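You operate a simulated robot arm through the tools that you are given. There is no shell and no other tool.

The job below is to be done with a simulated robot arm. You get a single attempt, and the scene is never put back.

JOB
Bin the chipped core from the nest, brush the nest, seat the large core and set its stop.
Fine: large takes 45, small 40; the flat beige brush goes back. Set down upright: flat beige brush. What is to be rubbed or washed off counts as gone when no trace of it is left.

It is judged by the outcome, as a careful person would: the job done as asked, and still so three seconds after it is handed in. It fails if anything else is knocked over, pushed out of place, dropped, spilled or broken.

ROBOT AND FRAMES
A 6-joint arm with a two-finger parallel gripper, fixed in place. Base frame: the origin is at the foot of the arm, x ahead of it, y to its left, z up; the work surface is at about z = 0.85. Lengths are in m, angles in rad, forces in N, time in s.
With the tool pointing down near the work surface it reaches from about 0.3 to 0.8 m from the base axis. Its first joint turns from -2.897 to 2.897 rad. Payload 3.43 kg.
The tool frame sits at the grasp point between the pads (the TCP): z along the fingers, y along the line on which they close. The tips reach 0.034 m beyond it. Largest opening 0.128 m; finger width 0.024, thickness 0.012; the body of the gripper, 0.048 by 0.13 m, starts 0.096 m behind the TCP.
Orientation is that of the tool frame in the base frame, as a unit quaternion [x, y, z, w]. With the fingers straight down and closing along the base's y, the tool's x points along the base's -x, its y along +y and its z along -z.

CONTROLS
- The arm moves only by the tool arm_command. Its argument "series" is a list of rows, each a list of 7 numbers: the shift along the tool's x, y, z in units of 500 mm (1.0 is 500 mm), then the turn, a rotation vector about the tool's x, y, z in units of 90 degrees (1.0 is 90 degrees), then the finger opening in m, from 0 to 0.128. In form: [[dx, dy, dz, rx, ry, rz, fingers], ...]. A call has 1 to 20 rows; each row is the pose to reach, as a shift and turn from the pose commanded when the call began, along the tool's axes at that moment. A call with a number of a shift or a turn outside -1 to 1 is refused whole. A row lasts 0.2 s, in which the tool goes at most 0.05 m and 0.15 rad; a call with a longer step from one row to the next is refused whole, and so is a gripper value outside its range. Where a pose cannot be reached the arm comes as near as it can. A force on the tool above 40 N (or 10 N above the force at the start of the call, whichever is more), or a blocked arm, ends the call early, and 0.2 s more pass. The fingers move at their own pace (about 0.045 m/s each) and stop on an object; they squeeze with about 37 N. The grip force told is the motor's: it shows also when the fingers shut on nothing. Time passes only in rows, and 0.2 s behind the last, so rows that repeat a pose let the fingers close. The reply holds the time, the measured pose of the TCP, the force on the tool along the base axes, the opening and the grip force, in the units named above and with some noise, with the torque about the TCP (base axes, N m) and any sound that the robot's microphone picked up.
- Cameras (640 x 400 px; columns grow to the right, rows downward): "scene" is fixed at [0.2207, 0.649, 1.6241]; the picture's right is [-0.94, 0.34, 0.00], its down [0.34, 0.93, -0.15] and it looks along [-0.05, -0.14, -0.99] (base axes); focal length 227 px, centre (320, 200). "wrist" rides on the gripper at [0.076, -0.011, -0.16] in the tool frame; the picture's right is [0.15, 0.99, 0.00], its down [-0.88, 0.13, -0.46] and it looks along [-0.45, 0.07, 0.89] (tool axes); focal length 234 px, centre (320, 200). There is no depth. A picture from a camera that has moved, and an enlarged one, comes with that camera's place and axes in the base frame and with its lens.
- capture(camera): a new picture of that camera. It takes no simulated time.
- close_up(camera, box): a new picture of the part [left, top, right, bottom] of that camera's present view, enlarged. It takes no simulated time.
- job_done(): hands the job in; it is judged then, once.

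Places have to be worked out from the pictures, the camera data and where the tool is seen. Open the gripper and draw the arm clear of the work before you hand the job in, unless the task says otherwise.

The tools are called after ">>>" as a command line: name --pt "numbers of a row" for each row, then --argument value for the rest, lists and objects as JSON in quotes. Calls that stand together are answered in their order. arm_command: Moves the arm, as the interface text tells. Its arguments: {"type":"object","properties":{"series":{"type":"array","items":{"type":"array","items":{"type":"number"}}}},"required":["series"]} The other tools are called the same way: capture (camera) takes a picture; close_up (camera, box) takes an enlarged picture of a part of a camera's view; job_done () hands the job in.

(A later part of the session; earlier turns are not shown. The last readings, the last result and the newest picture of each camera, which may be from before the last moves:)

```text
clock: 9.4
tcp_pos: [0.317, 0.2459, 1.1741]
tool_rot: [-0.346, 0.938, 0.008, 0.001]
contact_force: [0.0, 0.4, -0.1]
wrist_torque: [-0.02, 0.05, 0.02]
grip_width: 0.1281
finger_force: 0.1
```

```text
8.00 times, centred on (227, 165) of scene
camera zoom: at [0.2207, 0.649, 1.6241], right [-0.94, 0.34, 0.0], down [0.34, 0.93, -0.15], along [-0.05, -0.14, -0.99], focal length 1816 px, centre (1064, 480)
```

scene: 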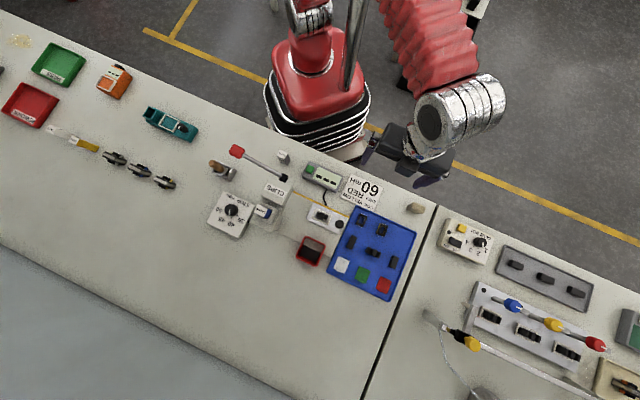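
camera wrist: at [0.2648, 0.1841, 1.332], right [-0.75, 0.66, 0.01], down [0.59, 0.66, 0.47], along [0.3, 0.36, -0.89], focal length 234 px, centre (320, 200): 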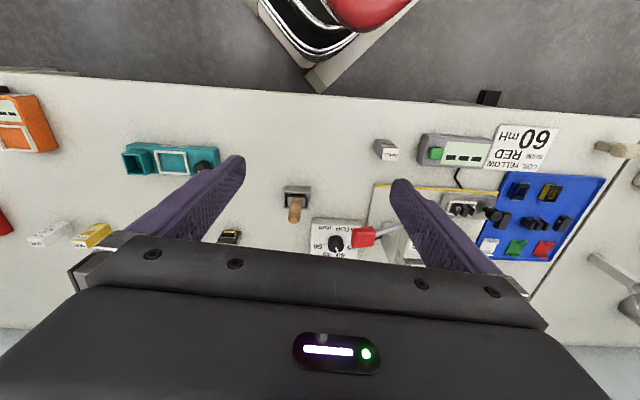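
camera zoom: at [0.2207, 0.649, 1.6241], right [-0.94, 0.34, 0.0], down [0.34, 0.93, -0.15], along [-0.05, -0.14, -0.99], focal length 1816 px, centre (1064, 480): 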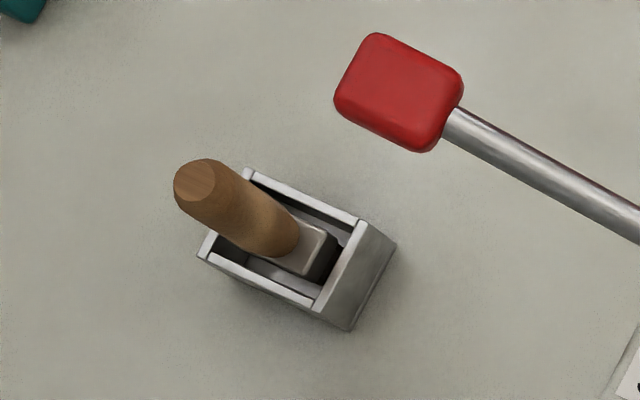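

The beige thing, seen from the side, is a body standing on a striated bristle block, so that is the flat beige brush; the wooden one in the holder has dark bristles. Now I move over the nest at safe height for a close look.

>>> arm_command --pt "-0.0335 0.0865 0 0 0 -0.006 0.128" --pt "-0.067 0.173 0 0 0 -0.012 0.128" --pt "-0.1005 0.2595 0 0 0 -0.018 0.128" --pt "-0.134 0.346 0 0 0 -0.024 0.128" --pt "-0.1675 0.4325 0 0 0 -0.03 0.128" --pt "-0.201 0.519 0 0 0 -0.036 0.128" --pt "-0.2345 0.6055 0 0 0 -0.042 0.128" --pt "-0.268 0.692 0 0 0 -0.05 0.128" --pt "-0.268 0.692 0.09 0 0 -0.05 0.128" --pt "-0.268 0.692 0.18 0 0 -0.05 0.128" --pt "-0.268 0.692 0.18 0 0 -0.05 0.128"

>>> capture --camera "wrist"

>>> capture --camera "scene"

```text
clock: 11.8
tcp_pos: [0.1903, 0.5993, 1.0883]
tool_rot: [-0.382, 0.924, 0.008, 0.003]
contact_force: [-1.0, 0.3, -0.5]
wrist_torque: [0.0, -0.01, -0.01]
grip_width: 0.1281
finger_force: 0.1
```

```text
taken
camera wrist: at [0.1438, 0.5329, 1.2468], right [-0.8, 0.6, 0.01], down [0.53, 0.71, 0.47], along [0.27, 0.38, -0.88], focal length 234 px, centre (320, 200)
```

wrist: 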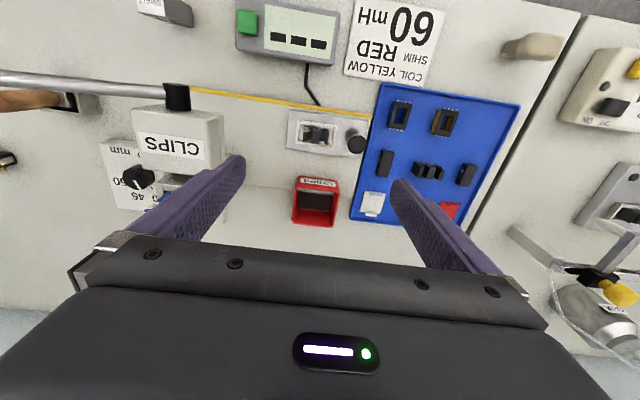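

```text
taken
```

scene: 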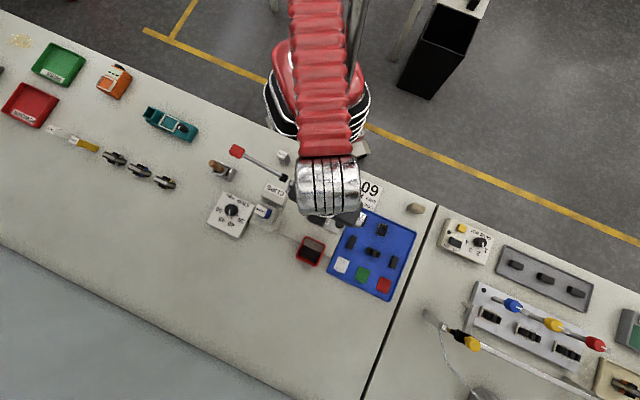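

I enlarge the nest, bin and press from here.

>>> close_up --camera "wrist" --box '[280, 100, 376, 160]'

>>> close_up --camera "wrist" --box '[285, 165, 349, 235]'

>>> close_up --camera "wrist" --box '[370, 130, 490, 205]'

>>> close_up --camera "wrist" --box '[490, 20, 590, 80]'

```text
6.67 times, centred on (328, 130) of wrist
camera zoom: at [0.1438, 0.5329, 1.2468], right [-0.8, 0.6, 0.01], down [0.53, 0.71, 0.47], along [0.27, 0.38, -0.88], focal length 1561 px, centre (267, 667)
```

zoom: 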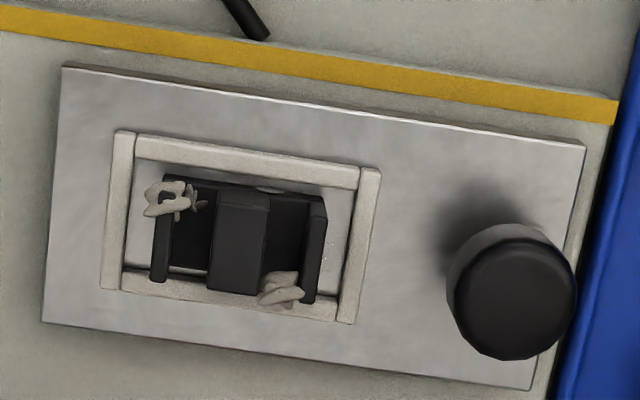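

```text
5.71 times, centred on (317, 200) of wrist
camera zoom: at [0.1438, 0.5329, 1.2468], right [-0.8, 0.6, 0.01], down [0.53, 0.71, 0.47], along [0.27, 0.38, -0.88], focal length 1338 px, centre (337, 200)
```

zoom: 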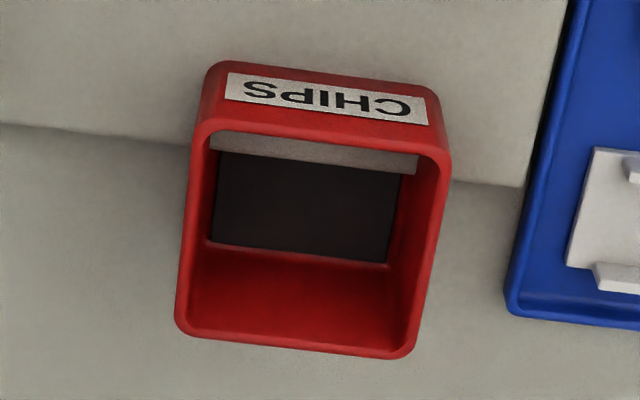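

```text
5.33 times, centred on (430, 168) of wrist
camera zoom: at [0.1438, 0.5329, 1.2468], right [-0.8, 0.6, 0.01], down [0.53, 0.71, 0.47], along [0.27, 0.38, -0.88], focal length 1249 px, centre (-267, 373)
```

zoom: 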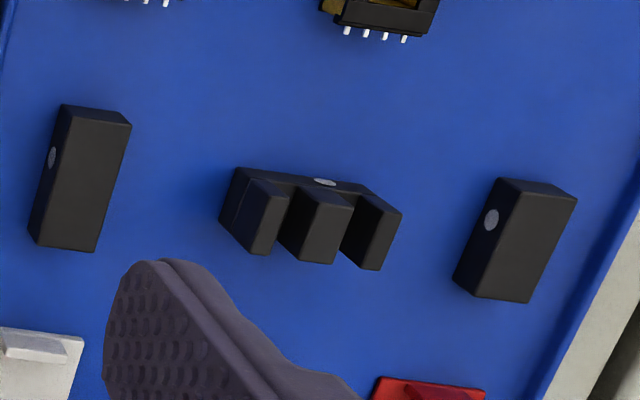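

```text
6.40 times, centred on (540, 50) of wrist
camera zoom: at [0.1438, 0.5329, 1.2468], right [-0.8, 0.6, 0.01], down [0.53, 0.71, 0.47], along [0.27, 0.38, -0.88], focal length 1499 px, centre (-1088, 1160)
```

zoom: 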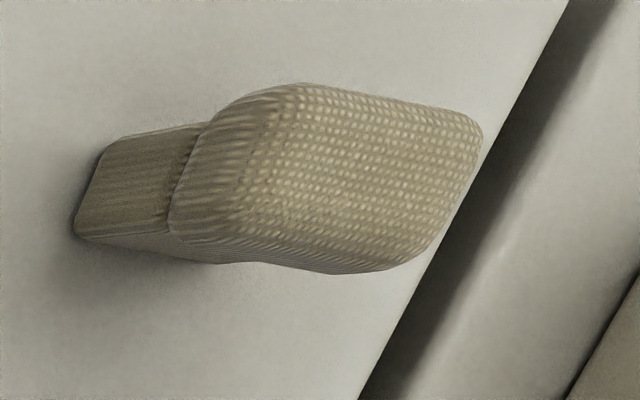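

From two views I put the nest frame top at z≈0.876, the chipped core's leg tops at z≈0.893 and its centre at (0.195, 0.5965). I fix the slight tilt, narrow the fingers and come down to z≈0.955 above the core to check.

>>> arm_command --pt "0.0 -0.007 0.06 0.004 0.004 0 0.1" --pt "0.0006 -0.0138 0.12 0.008 0.0075 0 0.08" --pt "0.0006 -0.0138 0.19 0.008 0.0075 0 0.06" --pt "0.0006 -0.0138 0.266 0.008 0.0075 0 0.054" --pt "0.0006 -0.0138 0.266 0.008 0.0075 0 0.054" --pt "0.0006 -0.0138 0.266 0.008 0.0075 0 0.054"

>>> capture --camera "wrist"

>>> close_up --camera "wrist" --box '[240, 100, 400, 200]'

>>> close_up --camera "scene" --box '[250, 140, 410, 260]'

```text
clock: 13.2
tcp_pos: [0.1935, 0.597, 0.9556]
tool_rot: [-0.383, 0.924, 0.0, -0.001]
contact_force: [0.1, 0.6, 0.6]
wrist_torque: [0.01, 0.01, 0.0]
grip_width: 0.0538
finger_force: 0.1
```

```text
taken
camera wrist: at [0.1471, 0.5333, 1.1147], right [-0.8, 0.6, 0.0], down [0.53, 0.72, 0.45], along [0.27, 0.36, -0.89], focal length 234 px, centre (320, 200)
```

wrist: 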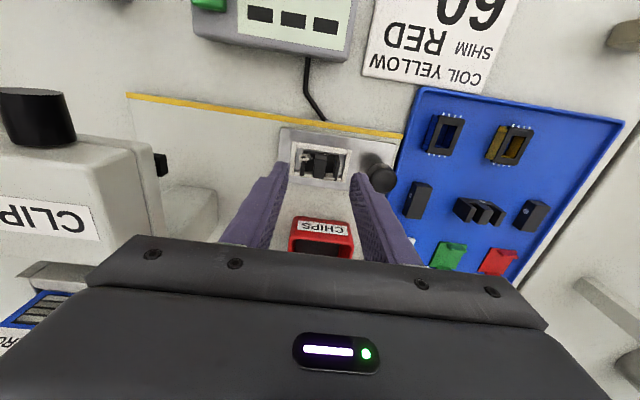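

```text
4.00 times, centred on (320, 150) of wrist
camera zoom: at [0.1471, 0.5333, 1.1147], right [-0.8, 0.6, 0.0], down [0.53, 0.72, 0.45], along [0.27, 0.36, -0.89], focal length 937 px, centre (320, 400)
```

zoom: 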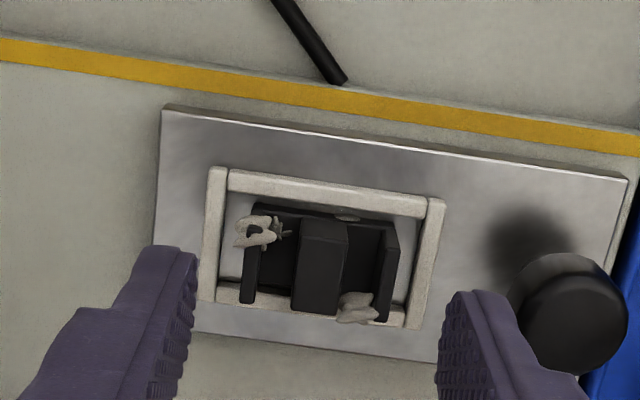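

```text
3.33 times, centred on (330, 200) of scene
camera zoom: at [0.2207, 0.649, 1.6241], right [-0.94, 0.34, 0.0], down [0.34, 0.93, -0.15], along [-0.05, -0.14, -0.99], focal length 757 px, centre (287, 200)
```

zoom: 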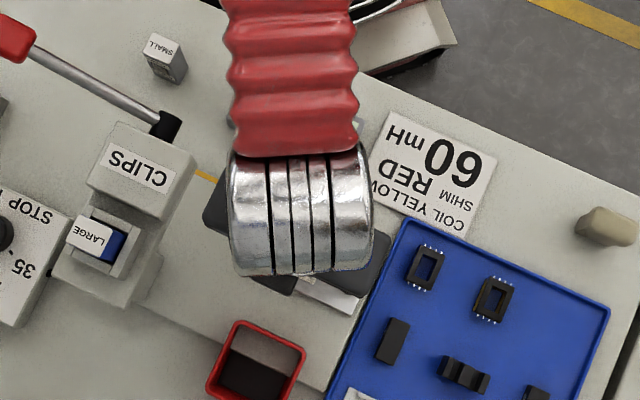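

The gripper axis projects right onto the core's middle and the right finger clears the black knob. I descend to z≈0.914 (tips about 4 mm above the frame).

>>> arm_command --pt "0 0 0.03 0 0 0 0.054" --pt "0 0 0.06 0 0 0 0.054" --pt "0 0 0.082 0 0 0 0.054" --pt "0 0 0.082 0 0 0 0.054"

>>> close_up --camera "wrist" --box '[240, 110, 400, 210]'

```text
clock: 14.2
tcp_pos: [0.1947, 0.5954, 0.9155]
tool_rot: [-0.382, 0.924, 0.0, -0.001]
contact_force: [0.0, -0.4, -0.3]
wrist_torque: [-0.02, 0.03, 0.01]
grip_width: 0.0538
finger_force: 0.0
```

```text
4.00 times, centred on (320, 160) of wrist
camera zoom: at [0.1488, 0.5325, 1.0742], right [-0.8, 0.6, 0.0], down [0.53, 0.72, 0.45], along [0.27, 0.37, -0.89], focal length 937 px, centre (320, 360)
```

zoom: 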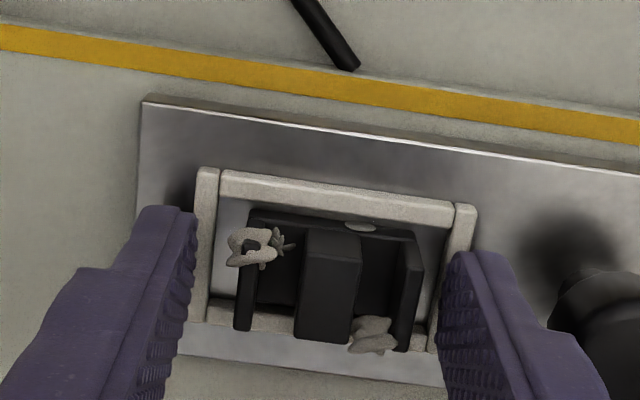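

Tips straddle the core with no contact; the core sits about 2 mm toward the right finger, so I shift by that and close.

>>> arm_command --pt "0 0.0045 0 0 0 0 0.054" --pt "0 0.0045 0 0 0 0 0.045" --pt "0 0.0045 0 0 0 0 0.03" --pt "0 0.0045 0 0 0 0 0.03" --pt "0 0.0045 0 0 0 0 0.03"

>>> close_up --camera "wrist" --box '[240, 110, 400, 210]'

```text
clock: 15.4
tcp_pos: [0.1935, 0.5975, 0.9147]
tool_rot: [-0.383, 0.924, 0.0, -0.001]
contact_force: [0.0, -0.6, 0.6]
wrist_torque: [0.01, -0.02, 0.04]
grip_width: 0.0371
finger_force: 37.1
```

```text
4.00 times, centred on (320, 160) of wrist
camera zoom: at [0.1473, 0.5342, 1.0747], right [-0.8, 0.6, 0.0], down [0.53, 0.72, 0.45], along [0.27, 0.36, -0.89], focal length 937 px, centre (320, 360)
```

zoom: 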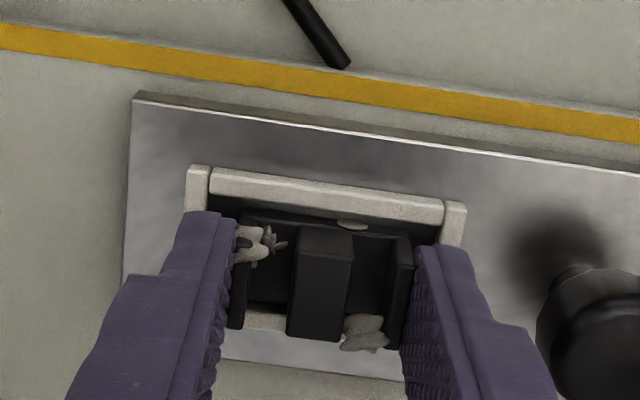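

Gripped at 37.1 mm with 37 N. I lift the core straight up.

>>> arm_command --pt "0 0 -0.03 0 0 0 0.03" --pt "0 0 -0.08 0 0 0 0.03" --pt "0 0 -0.15 0 0 0 0.03" --pt "0 0 -0.22 0 0 0 0.03" --pt "0 0 -0.22 0 0 0 0.03"

>>> capture --camera "wrist"

>>> close_up --camera "wrist" --box '[240, 80, 400, 200]'

```text
clock: 16.6
tcp_pos: [0.1944, 0.596, 1.0275]
tool_rot: [-0.383, 0.924, 0.001, 0.0]
contact_force: [-1.0, 0.4, -0.7]
wrist_torque: [0.01, 0.01, 0.03]
grip_width: 0.0372
finger_force: 37.4
```

```text
taken
camera wrist: at [0.1479, 0.533, 1.1856], right [-0.8, 0.6, 0.0], down [0.53, 0.72, 0.45], along [0.27, 0.36, -0.89], focal length 234 px, centre (320, 200)
```

wrist: 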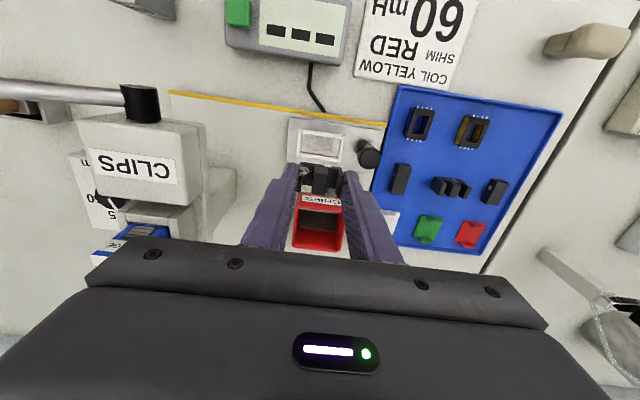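

```text
3.33 times, centred on (320, 140) of wrist
camera zoom: at [0.1479, 0.533, 1.1856], right [-0.8, 0.6, 0.0], down [0.53, 0.72, 0.45], along [0.27, 0.36, -0.89], focal length 781 px, centre (320, 400)
```

zoom: 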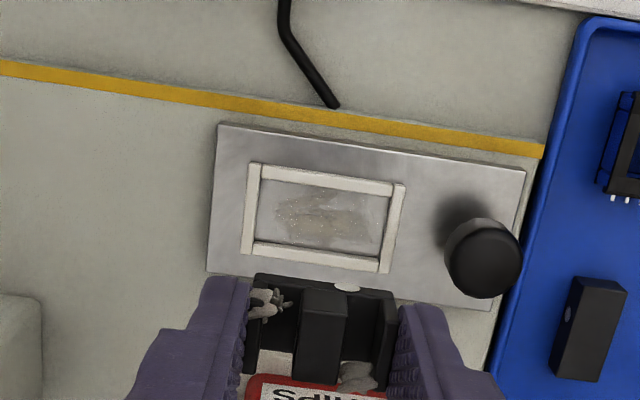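

The core is out and the nest floor shows a dusty patch to brush. I take a fresh enlarged scene view of the bin to aim the drop.

>>> close_up --camera "scene" --box '[280, 225, 344, 275]'

>>> close_up --camera "wrist" --box '[280, 185, 360, 260]'

```text
8.00 times, centred on (312, 250) of scene
camera zoom: at [0.2207, 0.649, 1.6241], right [-0.94, 0.34, 0.0], down [0.34, 0.93, -0.15], along [-0.05, -0.14, -0.99], focal length 1816 px, centre (384, -200)
```

zoom: 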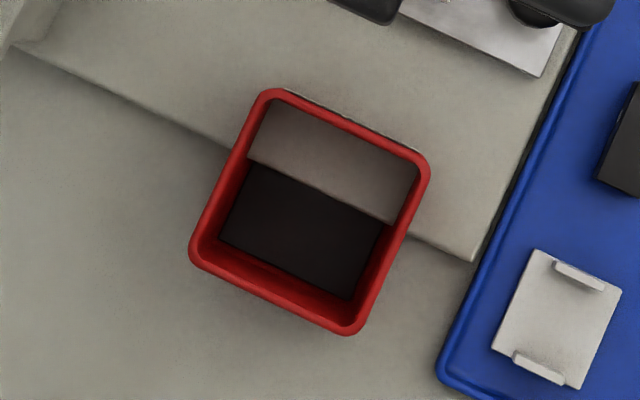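

```text
5.33 times, centred on (320, 222) of wrist
camera zoom: at [0.1479, 0.533, 1.1856], right [-0.8, 0.6, 0.0], down [0.53, 0.72, 0.45], along [0.27, 0.36, -0.89], focal length 1249 px, centre (320, 80)
```

zoom: 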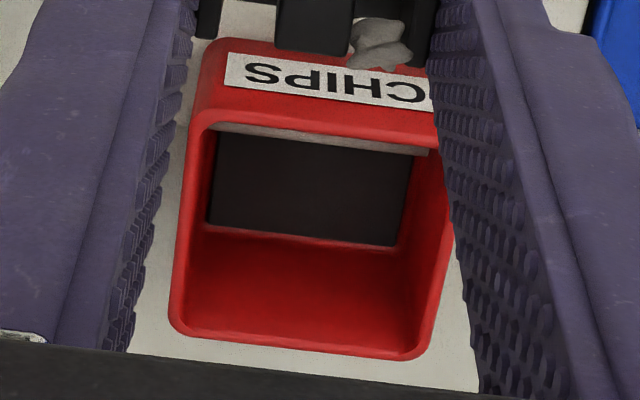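

I put the bin's opening centre at about (0.265, 0.688) with its rim at z≈0.904 and inner width about 62 mm. I move the core over it and lower until the core's bottom dips just below the rim.

>>> arm_command --pt "-0.077 0.01 0 0 0 0 0.03" --pt "-0.154 0.02 0 0 0 0 0.03" --pt "-0.2296 0.0298 0 0 0 0 0.03" --pt "-0.2296 0.0298 0.06 0 0 0 0.03" --pt "-0.2296 0.0298 0.12 0 0 0 0.03" --pt "-0.2296 0.0298 0.15 0 0 0 0.03" --pt "-0.2296 0.0298 0.15 0 0 0 0.03"

>>> capture --camera "wrist"

>>> close_up --camera "wrist" --box '[240, 120, 400, 240]'

>>> close_up --camera "scene" --box '[250, 190, 378, 270]'

```text
clock: 18.2
tcp_pos: [0.265, 0.6874, 0.9493]
tool_rot: [-0.383, 0.924, 0.0, -0.001]
contact_force: [0.7, 0.3, -1.3]
wrist_torque: [0.0, -0.01, 0.03]
grip_width: 0.037
finger_force: 36.1
```

```text
taken
camera wrist: at [0.219, 0.6243, 1.1098], right [-0.8, 0.6, 0.0], down [0.53, 0.72, 0.45], along [0.27, 0.36, -0.89], focal length 234 px, centre (320, 200)
```

wrist: 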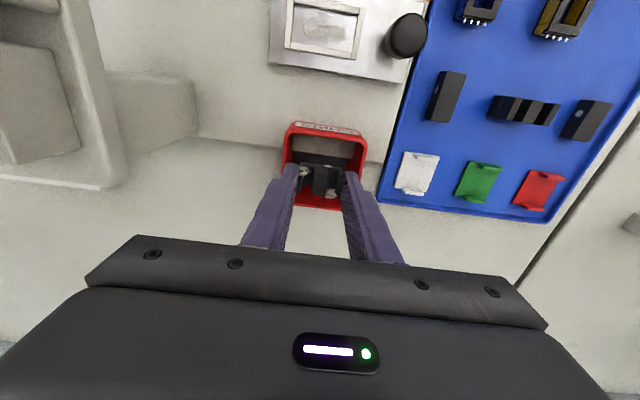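

```text
3.33 times, centred on (320, 180) of wrist
camera zoom: at [0.219, 0.6243, 1.1098], right [-0.8, 0.6, 0.0], down [0.53, 0.72, 0.45], along [0.27, 0.36, -0.89], focal length 781 px, centre (320, 267)
```

zoom: 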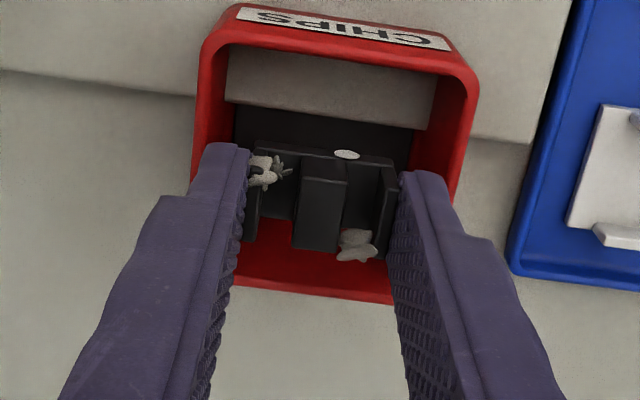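

```text
5.00 times, centred on (314, 230) of scene
camera zoom: at [0.2207, 0.649, 1.6241], right [-0.94, 0.34, 0.0], down [0.34, 0.93, -0.15], along [-0.05, -0.14, -0.99], focal length 1135 px, centre (350, 50)
```

zoom: 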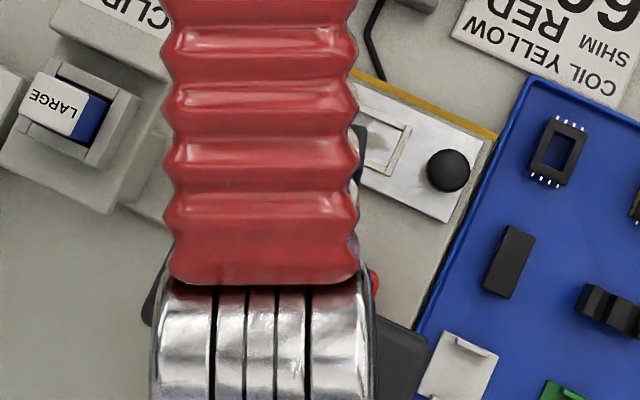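

The core hangs inside the bin's outline, its bottom at rim level. I nudge it 2.5 mm to the right, lower 4 mm, and release.

>>> arm_command --pt "0 0.005 0.008 0 0 0 0.03" --pt "0 0.005 0.008 0 0 0 0.03" --pt "0 0.005 0.008 0 0 0 0.06" --pt "0 0.005 0.008 0 0 0 0.06" --pt "0 0.005 0.008 0 0 0 0.06"

>>> close_up --camera "wrist" --box '[240, 100, 400, 220]'

```text
clock: 19.4
tcp_pos: [0.2633, 0.6887, 0.948]
tool_rot: [-0.382, 0.924, -0.001, -0.001]
contact_force: [0.0, -0.5, -0.4]
wrist_torque: [0.0, 0.02, -0.02]
grip_width: 0.0597
finger_force: 0.1
```

```text
3.33 times, centred on (320, 160) of wrist
camera zoom: at [0.2174, 0.6262, 1.1064], right [-0.8, 0.6, 0.0], down [0.53, 0.72, 0.45], along [0.27, 0.36, -0.89], focal length 781 px, centre (320, 333)
```

zoom: 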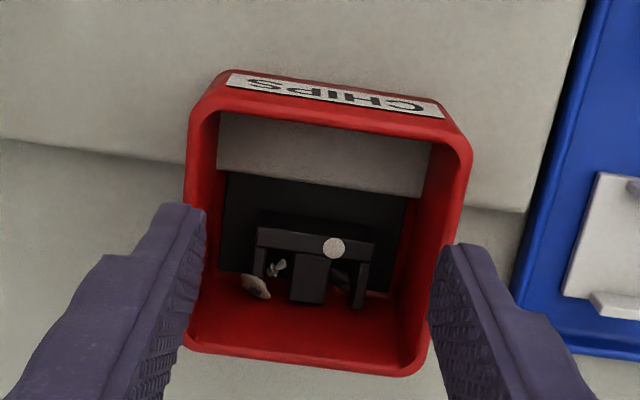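

The chipped core lies in the CHIPS bin. I go up and over to the beige brush, turning 90° so the fingers close across its short side, and hover to look.

>>> arm_command --pt "0 0 -0.09 0 0 0 0.07" --pt "0 0 -0.18 0 0 0 0.07" --pt "0 0 -0.244 0 0 0 0.07" --pt "0.0447 0.0421 -0.244 0 0 -0.0833 0.07" --pt "0.0893 0.0843 -0.244 0 0 -0.1667 0.07" --pt "0.134 0.1264 -0.244 0 0 -0.25 0.07" --pt "0.1787 0.1685 -0.244 0 0 -0.3333 0.07" --pt "0.2233 0.2107 -0.244 0 0 -0.4167 0.07" --pt "0.268 0.2528 -0.244 0 0 -0.5 0.07" --pt "0.3127 0.2949 -0.244 0 0 -0.5833 0.07" --pt "0.3573 0.3371 -0.244 0 0 -0.6667 0.07" --pt "0.402 0.3792 -0.244 0 0 -0.75 0.07" --pt "0.4467 0.4213 -0.244 0 0 -0.8333 0.07" --pt "0.4913 0.4635 -0.244 0 0 -0.9167 0.07" --pt "0.536 0.5056 -0.244 0 0 -1.0 0.07" --pt "0.536 0.5056 -0.244 0 0 -1.0 0.07"

>>> capture --camera "wrist"

>>> capture --camera "scene"

```text
clock: 22.8
tcp_pos: [-0.1056, 0.679, 1.071]
tool_rot: [0.924, -0.382, 0.0, 0.001]
contact_force: [0.3, 0.2, 0.0]
wrist_torque: [-0.01, -0.01, 0.04]
grip_width: 0.0702
finger_force: 0.0
```

```text
taken
camera wrist: at [-0.044, 0.6319, 1.2295], right [-0.59, -0.8, 0.0], down [-0.72, 0.53, 0.46], along [-0.37, 0.27, -0.89], focal length 234 px, centre (320, 200)
```

wrist: 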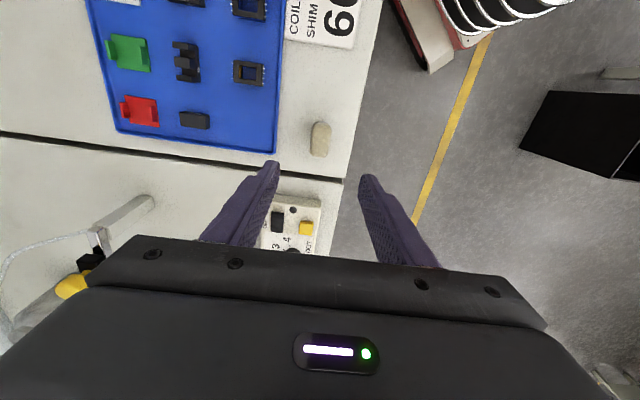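

```text
taken
```

scene: 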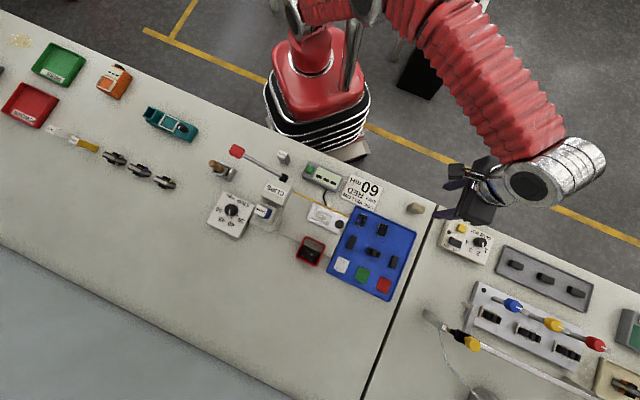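

The gripper axis falls almost exactly on the brush. I enlarge both views to record its place and orientation for the return.

>>> close_up --camera "wrist" --box '[280, 110, 360, 170]'

>>> close_up --camera "scene" --box '[400, 195, 440, 220]'

```text
6.67 times, centred on (320, 140) of wrist
camera zoom: at [-0.044, 0.6319, 1.2295], right [-0.59, -0.8, 0.0], down [-0.72, 0.53, 0.46], along [-0.37, 0.27, -0.89], focal length 1561 px, centre (320, 600)
```

zoom: 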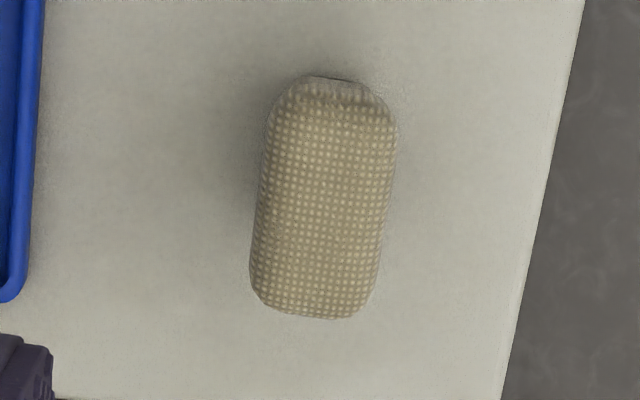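

```text
16.00 times, centred on (420, 208) of scene
camera zoom: at [0.2207, 0.649, 1.6241], right [-0.94, 0.34, 0.0], down [0.34, 0.93, -0.15], along [-0.05, -0.14, -0.99], focal length 3632 px, centre (-1280, 80)
```

zoom: 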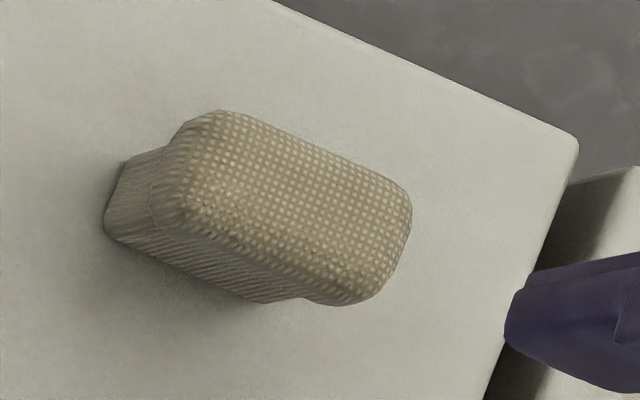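

The brush is aligned with the gripper and its centre lies under the axis (top z≈0.897). I descend to TCP z≈0.903 with the fingers at 55 mm and then close on the body.

>>> arm_command --pt "0 0 0.08 0 0 0 0.06" --pt "0 0 0.16 0 0 0 0.055" --pt "0 0 0.24 0 0 0 0.055" --pt "0 0 0.3 0 0 0 0.055" --pt "0 0 0.336 0 0 0 0.055" --pt "0 0 0.336 0 0 0 0.055"

>>> close_up --camera "wrist" --box '[240, 100, 400, 220]'

>>> close_up --camera "scene" --box '[390, 185, 454, 225]'

```text
clock: 24.2
tcp_pos: [-0.1041, 0.6807, 0.9029]
tool_rot: [0.924, -0.382, 0.001, 0.0]
contact_force: [-0.1, -0.3, -0.3]
wrist_torque: [0.02, 0.01, 0.01]
grip_width: 0.055
finger_force: 0.0
```

```text
3.33 times, centred on (320, 160) of wrist
camera zoom: at [-0.0433, 0.6337, 1.0615], right [-0.6, -0.8, 0.0], down [-0.71, 0.53, 0.46], along [-0.37, 0.27, -0.89], focal length 781 px, centre (320, 333)
```

zoom: 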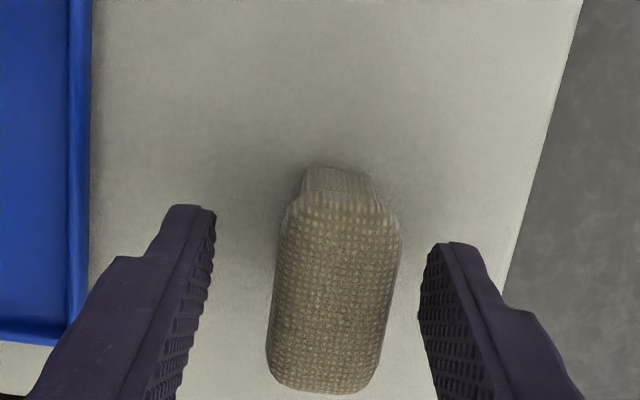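

```text
10.00 times, centred on (422, 205) of scene
camera zoom: at [0.2207, 0.649, 1.6241], right [-0.94, 0.34, 0.0], down [0.34, 0.93, -0.15], along [-0.05, -0.14, -0.99], focal length 2270 px, centre (-700, 150)
```

zoom: 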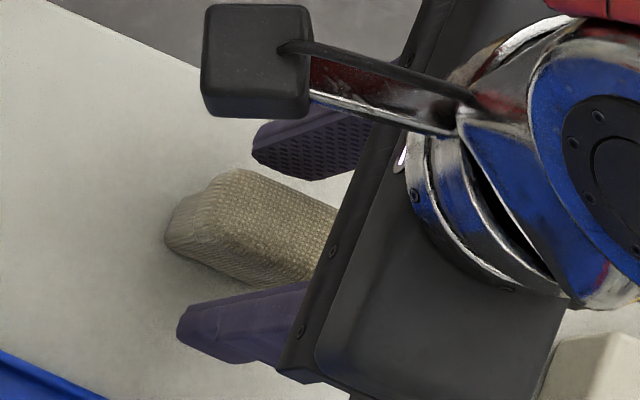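

The brush sits about 3 mm toward the right finger, so I shift by that and then close on it.

>>> arm_command --pt "0 0.006 0 0 0 0 0.055" --pt "0 0.006 0 0 0 0 0.055" --pt "0 0.006 0 0 0 0 0.04" --pt "0 0.006 0 0 0 0 0.015" --pt "0 0.006 0 0 0 0 0.015" --pt "0 0.006 0 0 0 0 0.015" --pt "0 0.006 0 0 0 0 0.015"

>>> close_up --camera "wrist" --box '[240, 100, 400, 220]'

```text
clock: 25.8
tcp_pos: [-0.1061, 0.6792, 0.9022]
tool_rot: [0.924, -0.383, 0.0, 0.0]
contact_force: [0.3, 0.8, 0.6]
wrist_torque: [0.05, -0.06, 0.03]
grip_width: 0.0266
finger_force: 37.1
```

```text
3.33 times, centred on (320, 160) of wrist
camera zoom: at [-0.0456, 0.6309, 1.0614], right [-0.6, -0.8, 0.0], down [-0.71, 0.53, 0.46], along [-0.37, 0.27, -0.89], focal length 781 px, centre (320, 333)
```

zoom: 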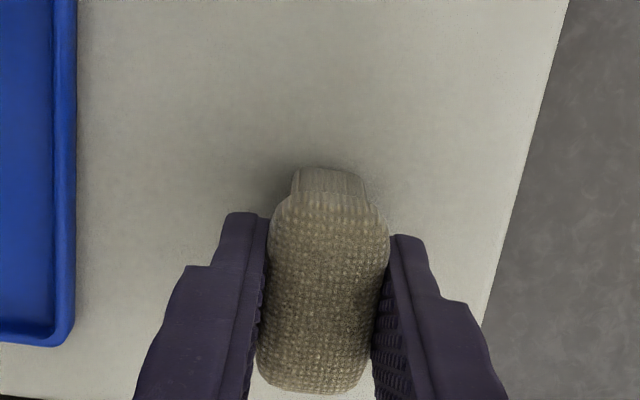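

The brush is held (26.6 mm). I lift it clear and take a clean overhead view of the empty nest while the arm is away from it.

>>> arm_command --pt "0 0 -0.04 0 0 0 0.015" --pt "0 0 -0.12 0 0 0 0.015" --pt "0 0 -0.2 0 0 0 0.015" --pt "0 0 -0.26 0 0 0 0.015" --pt "0 0 -0.26 0 0 0 0.015"

>>> close_up --camera "scene" --box '[306, 204, 346, 229]'

>>> close_up --camera "scene" --box '[352, 238, 392, 263]'

>>> capture --camera "wrist"

```text
clock: 27.0
tcp_pos: [-0.1066, 0.6806, 1.0336]
tool_rot: [0.924, -0.382, 0.0, 0.0]
contact_force: [0.7, 0.4, 0.1]
wrist_torque: [0.02, 0.02, -0.03]
grip_width: 0.0266
finger_force: 37.2
```

```text
16.00 times, centred on (326, 216) of scene
camera zoom: at [0.2207, 0.649, 1.6241], right [-0.94, 0.34, 0.0], down [0.34, 0.93, -0.15], along [-0.05, -0.14, -0.99], focal length 3632 px, centre (224, -64)
```

zoom: 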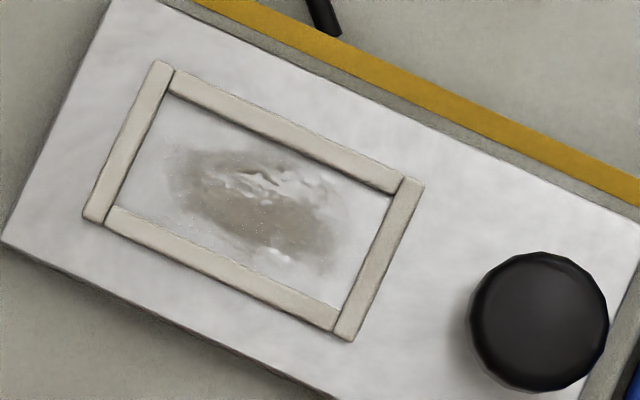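

```text
16.00 times, centred on (372, 250) of scene
camera zoom: at [0.2207, 0.649, 1.6241], right [-0.94, 0.34, 0.0], down [0.34, 0.93, -0.15], along [-0.05, -0.14, -0.99], focal length 3632 px, centre (-512, -608)
```

zoom: 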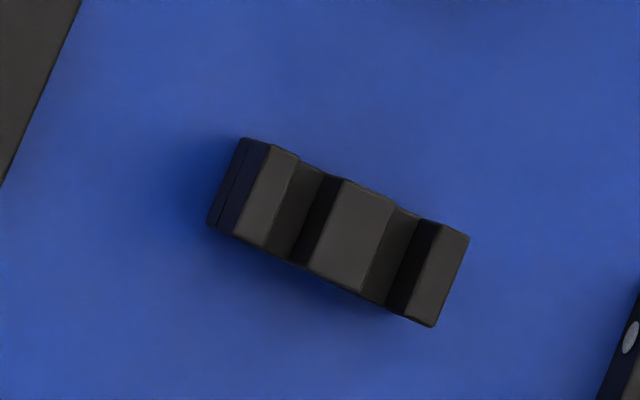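

```text
taken
camera wrist: at [-0.0464, 0.6333, 1.1916], right [-0.6, -0.8, 0.0], down [-0.71, 0.53, 0.46], along [-0.37, 0.27, -0.89], focal length 234 px, centre (320, 200)
```

wrist: 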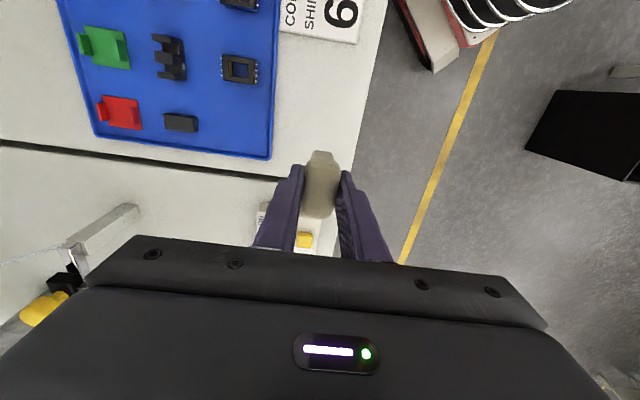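

The nest floor shows a dusty patch over most of its 51×26 mm floor, centred near (0.1945, 0.5957). I carry the brush over the nest and stop with its bristles about 3 cm above the floor.

>>> arm_command --pt "0.0679 -0.0383 0 0 0 0 0.015" --pt "0.1358 -0.0766 0 0 0 0 0.015" --pt "0.2037 -0.1148 0 0 0 0 0.015" --pt "0.2716 -0.1531 0 0 0 0 0.015" --pt "0.3395 -0.1914 0 0 0 0 0.015" --pt "0.4074 -0.2296 0 0 0 0 0.015" --pt "0.4753 -0.2679 0 0 0 0 0.015" --pt "0.5432 -0.3062 0 0 0 0 0.015" --pt "0.5432 -0.3062 0.08 0 0 0 0.015" --pt "0.5432 -0.3062 0.14 0 0 0 0.015" --pt "0.5432 -0.3062 0.14 0 0 0 0.015"

>>> capture --camera "wrist"

>>> close_up --camera "wrist" --box '[240, 90, 400, 210]'

>>> close_up --camera "scene" --box '[250, 160, 378, 240]'

```text
clock: 29.4
tcp_pos: [0.1941, 0.5928, 0.9612]
tool_rot: [0.924, -0.383, -0.001, 0.001]
contact_force: [0.1, 0.3, -0.2]
wrist_torque: [-0.03, 0.02, 0.03]
grip_width: 0.0268
finger_force: 37.5
```

```text
taken
camera wrist: at [0.2557, 0.5461, 1.1191], right [-0.6, -0.8, 0.0], down [-0.71, 0.53, 0.46], along [-0.37, 0.27, -0.89], focal length 234 px, centre (320, 200)
```

wrist: 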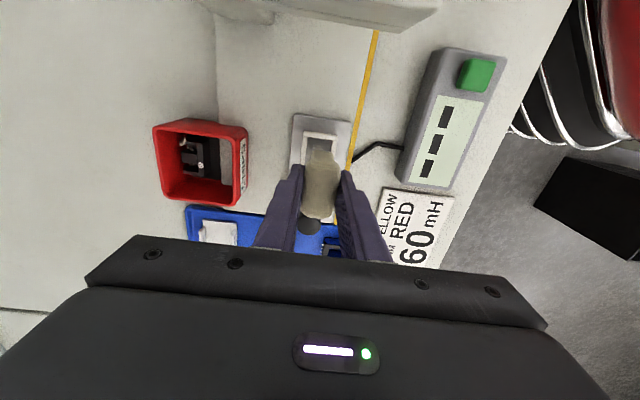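

```text
3.33 times, centred on (320, 150) of wrist
camera zoom: at [0.2557, 0.5461, 1.1191], right [-0.6, -0.8, 0.0], down [-0.71, 0.53, 0.46], along [-0.37, 0.27, -0.89], focal length 781 px, centre (320, 367)
```

zoom: 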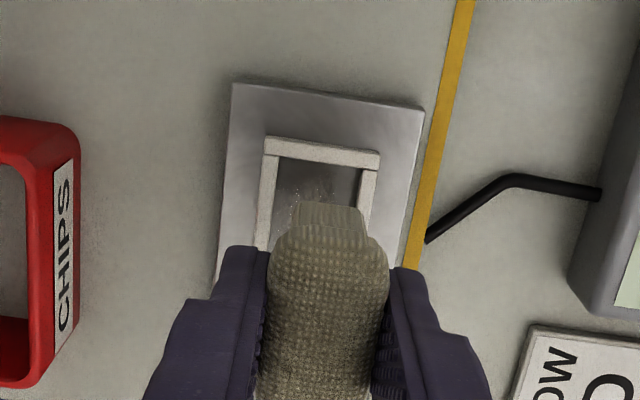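

```text
5.00 times, centred on (314, 200) of scene
camera zoom: at [0.2207, 0.649, 1.6241], right [-0.94, 0.34, 0.0], down [0.34, 0.93, -0.15], along [-0.05, -0.14, -0.99], focal length 1135 px, centre (350, 200)
```

zoom: 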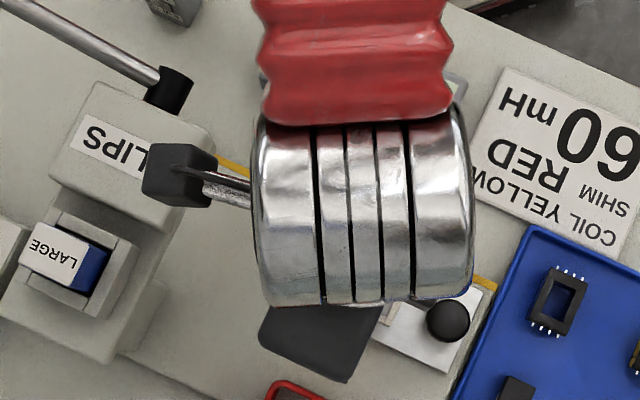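

The nest centre appears about 4 mm further (+T) and 3 mm (+N) from the gripper axis, so I correct and lower to about 1 cm above the frame to check alignment.

>>> arm_command --pt "-0.008 -0.0068 0.02 0 0 0 0.015" --pt "-0.008 -0.0068 0.044 0 0 0 0.015" --pt "-0.008 -0.0068 0.044 0 0 0 0.015"

>>> close_up --camera "wrist" --box '[256, 90, 384, 190]'

>>> close_up --camera "scene" --box '[250, 160, 378, 240]'

```text
clock: 30.2
tcp_pos: [0.1924, 0.5986, 0.9397]
tool_rot: [0.924, -0.382, 0.0, 0.001]
contact_force: [0.9, -0.7, 0.2]
wrist_torque: [0.0, -0.02, 0.02]
grip_width: 0.0264
finger_force: 36.6
```

```text
4.00 times, centred on (320, 140) of wrist
camera zoom: at [0.2538, 0.5513, 1.0978], right [-0.6, -0.8, 0.0], down [-0.71, 0.53, 0.46], along [-0.37, 0.27, -0.89], focal length 937 px, centre (320, 440)
```

zoom: 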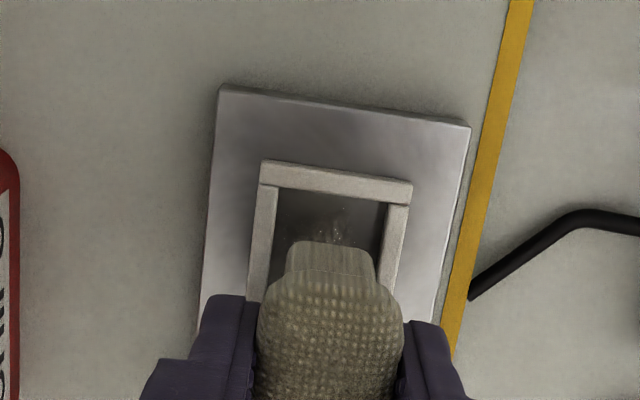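

```text
5.00 times, centred on (314, 200) of scene
camera zoom: at [0.2207, 0.649, 1.6241], right [-0.94, 0.34, 0.0], down [0.34, 0.93, -0.15], along [-0.05, -0.14, -0.99], focal length 1135 px, centre (350, 200)
```

zoom: 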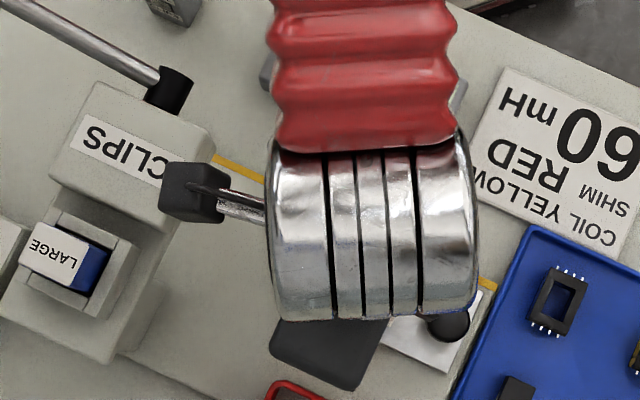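

The bristle block is within the nest opening (about 1 mm off across, 2 mm along). I centre it and lower 14 mm in small steps, then check the force.

>>> arm_command --pt "0.0046 -0.0018 0.008 0 0 0 0.015" --pt "0.0046 -0.0018 0.016 0 0 0 0.015" --pt "0.0046 -0.0018 0.022 0 0 0 0.015" --pt "0.0046 -0.0018 0.028 0 0 0 0.015" --pt "0.0046 -0.0018 0.028 0 0 0 0.015"

>>> close_up --camera "wrist" --box '[256, 90, 384, 190]'

```text
clock: 31.4
tcp_pos: [0.1962, 0.5974, 0.9263]
tool_rot: [0.924, -0.383, -0.001, 0.001]
contact_force: [-0.3, 0.8, 0.4]
wrist_torque: [-0.01, 0.0, 0.03]
grip_width: 0.0267
finger_force: 36.8
```

```text
4.00 times, centred on (320, 140) of wrist
camera zoom: at [0.2566, 0.5497, 1.0845], right [-0.6, -0.8, 0.0], down [-0.71, 0.53, 0.46], along [-0.37, 0.27, -0.89], focal length 937 px, centre (320, 440)
```

zoom: 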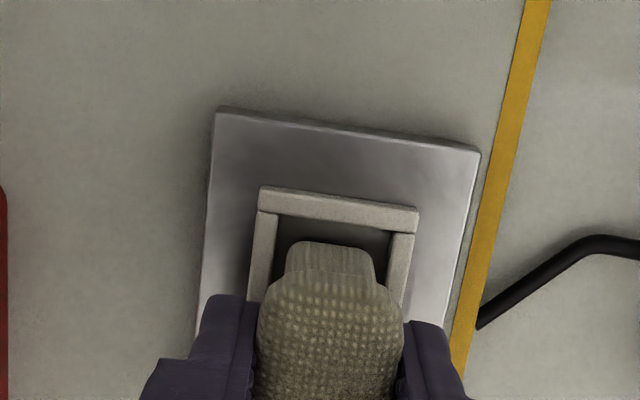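

The bristles are inside the frame with even gaps. I creep down until the floor is felt.

>>> arm_command --pt "0 0 0.003 0 0 0 0.015" --pt "0 0 0.006 0 0 0 0.015" --pt "0 0 0.008 0 0 0 0.015" --pt "0 0 0.008 0 0 0 0.015"

>>> arm_command --pt "0 0 0.002 0 0 0 0.015" --pt "0 0 0.004 0 0 0 0.015" --pt "0 0 0.004 0 0 0 0.015"

```text
clock: 32.4
tcp_pos: [0.1957, 0.5975, 0.924]
tool_rot: [0.924, -0.383, 0.001, -0.002]
contact_force: [2.8, -7.7, 34.1]
wrist_torque: [-0.42, -0.17, -0.02]
grip_width: 0.0266
finger_force: 36.9
```

```text
clock: 33.2
tcp_pos: [0.1953, 0.5982, 0.9217]
tool_rot: [0.924, -0.382, -0.001, -0.002]
contact_force: [2.8, -0.4, 44.1]
wrist_torque: [0.06, 0.07, 0.01]
grip_width: 0.0266
finger_force: 37.6
```

The floor is reached and the push is a bit strong (44 N), so I ease off by 2 mm.

>>> arm_command --pt "0 0 -0.002 0 0 0 0.015" --pt "0 0 -0.004 0 0 0 0.015" --pt "0 0 -0.004 0 0 0 0.015"

```text
clock: 34.0
tcp_pos: [0.1949, 0.5971, 0.9223]
tool_rot: [0.924, -0.383, -0.001, 0.0]
contact_force: [4.8, 7.0, 24.2]
wrist_torque: [0.49, -0.13, -0.04]
grip_width: 0.0267
finger_force: 36.7
```

Force is now 24 N; I ease off another millimetre and do back-and-forth strokes along and across the nest.

>>> arm_command --pt "0 0 -0.002 0 0 0 0.015" --pt "0.006 0 -0.002 0 0 0 0.015" --pt "0.012 0 -0.002 0 0 0 0.015" --pt "0.004 0 -0.002 0 0 0 0.015" --pt "-0.004 0 -0.002 0 0 0 0.015" --pt "-0.009 0 -0.002 0 0 0 0.015" --pt "-0.009 0.004 -0.002 0 0 0 0.015" --pt "0 0.004 -0.002 0 0 0 0.015" --pt "0.012 0.004 -0.002 0 0 0 0.015" --pt "0.012 -0.004 -0.002 0 0 0 0.015" --pt "0.002 -0.004 -0.002 0 0 0 0.015" --pt "-0.009 -0.004 -0.002 0 0 0 0.015" --pt "0 0 -0.002 0 0 0 0.015"

>>> close_up --camera "wrist" --box '[256, 90, 384, 190]'

```text
clock: 36.8
tcp_pos: [0.194, 0.5971, 0.9221]
tool_rot: [0.924, -0.383, 0.0, 0.001]
contact_force: [-0.3, -1.0, -0.1]
wrist_torque: [-0.02, 0.0, -0.01]
grip_width: 0.0265
finger_force: 36.8
```

```text
4.00 times, centred on (320, 140) of wrist
camera zoom: at [0.2558, 0.5506, 1.0816], right [-0.6, -0.8, 0.0], down [-0.71, 0.53, 0.46], along [-0.37, 0.27, -0.89], focal length 937 px, centre (320, 440)
```

zoom: 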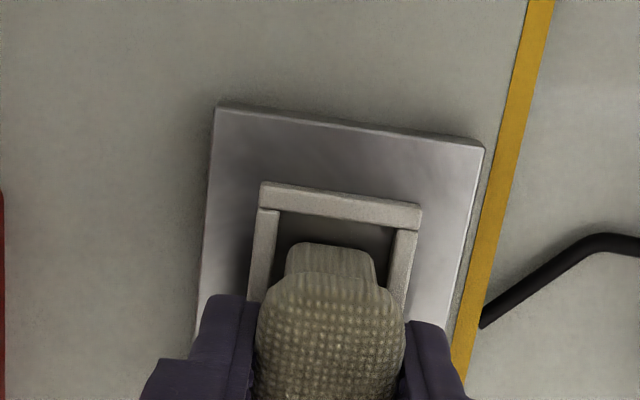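

The push has gone to zero (the brush settled slightly in the grip), so I press down 1.5 mm and check.

>>> arm_command --pt "0 0 0.002 0 0 0 0.015" --pt "0 0 0.003 0 0 0 0.015" --pt "0 0 0.003 0 0 0 0.015"

```text
clock: 37.6
tcp_pos: [0.1954, 0.5984, 0.9229]
tool_rot: [0.924, -0.382, -0.001, 0.0]
contact_force: [-1.7, -0.5, 8.9]
wrist_torque: [-0.08, 0.15, 0.01]
grip_width: 0.0267
finger_force: 36.8
```

9 N now, good for brushing. I make a longer set of strokes covering the full floor.

>>> arm_command --pt "0.006 0 0.001 0 0 0 0.015" --pt "0.013 0 0.001 0 0 0 0.015" --pt "0.004 0 0.001 0 0 0 0.015" --pt "-0.008 0 0.001 0 0 0 0.015" --pt "-0.008 0.004 0.001 0 0 0 0.015" --pt "0.002 0.004 0.001 0 0 0 0.015" --pt "0.013 0.004 0.001 0 0 0 0.015" --pt "0.013 -0.004 0.001 0 0 0 0.015" --pt "0.002 -0.004 0.001 0 0 0 0.015" --pt "-0.008 -0.004 0.001 0 0 0 0.015" --pt "-0.008 0.004 0.001 0 0 0 0.015" --pt "0.003 0.004 0.001 0 0 0 0.015" --pt "0.013 0.004 0.001 0 0 0 0.015" --pt "0.013 -0.004 0.001 0 0 0 0.015" --pt "0.003 -0.004 0.001 0 0 0 0.015" --pt "-0.008 -0.004 0.001 0 0 0 0.015" --pt "-0.008 0 0.001 0 0 0 0.015" --pt "0.013 0 0.001 0 0 0 0.015" --pt "0 0 0.001 0 0 0 0.015"

>>> arm_command --pt "0 0 -0.03 0 0 0 0.015" --pt "0 0 -0.08 0 0 0 0.015" --pt "0.04 0 -0.14 0 0 0 0.015" --pt "0.12 0 -0.14 0 0 0 0.015" --pt "0.12 0 -0.14 0 0 0 0.015"

>>> capture --camera "wrist"

>>> close_up --camera "scene" --box '[306, 204, 346, 229]'

```text
clock: 41.6
tcp_pos: [0.1958, 0.5987, 0.9229]
tool_rot: [0.924, -0.383, 0.001, -0.001]
contact_force: [5.2, 5.8, 21.4]
wrist_torque: [0.27, -0.27, 0.02]
grip_width: 0.0268
finger_force: 36.8
```

```text
clock: 42.8
tcp_pos: [0.2361, 0.5555, 0.9924]
tool_rot: [0.924, -0.382, -0.001, 0.0]
contact_force: [-0.7, 0.0, 0.3]
wrist_torque: [-0.03, 0.0, 0.01]
grip_width: 0.0265
finger_force: 36.9
```

```text
taken
camera wrist: at [0.298, 0.5083, 1.151], right [-0.6, -0.8, 0.0], down [-0.71, 0.53, 0.46], along [-0.37, 0.27, -0.89], focal length 234 px, centre (320, 200)
```

wrist: 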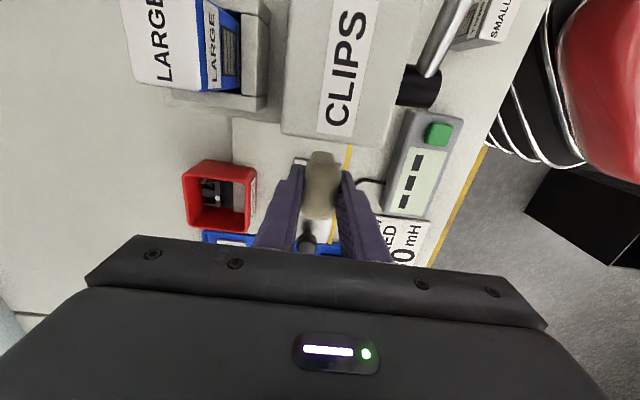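

```text
16.00 times, centred on (326, 216) of scene
camera zoom: at [0.2207, 0.649, 1.6241], right [-0.94, 0.34, 0.0], down [0.34, 0.93, -0.15], along [-0.05, -0.14, -0.99], focal length 3632 px, centre (224, -64)
```

zoom: 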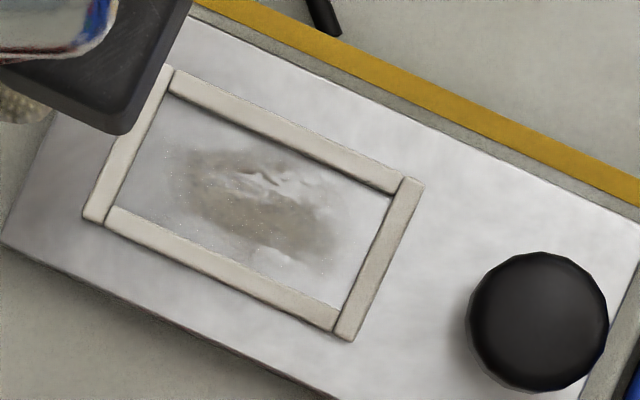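

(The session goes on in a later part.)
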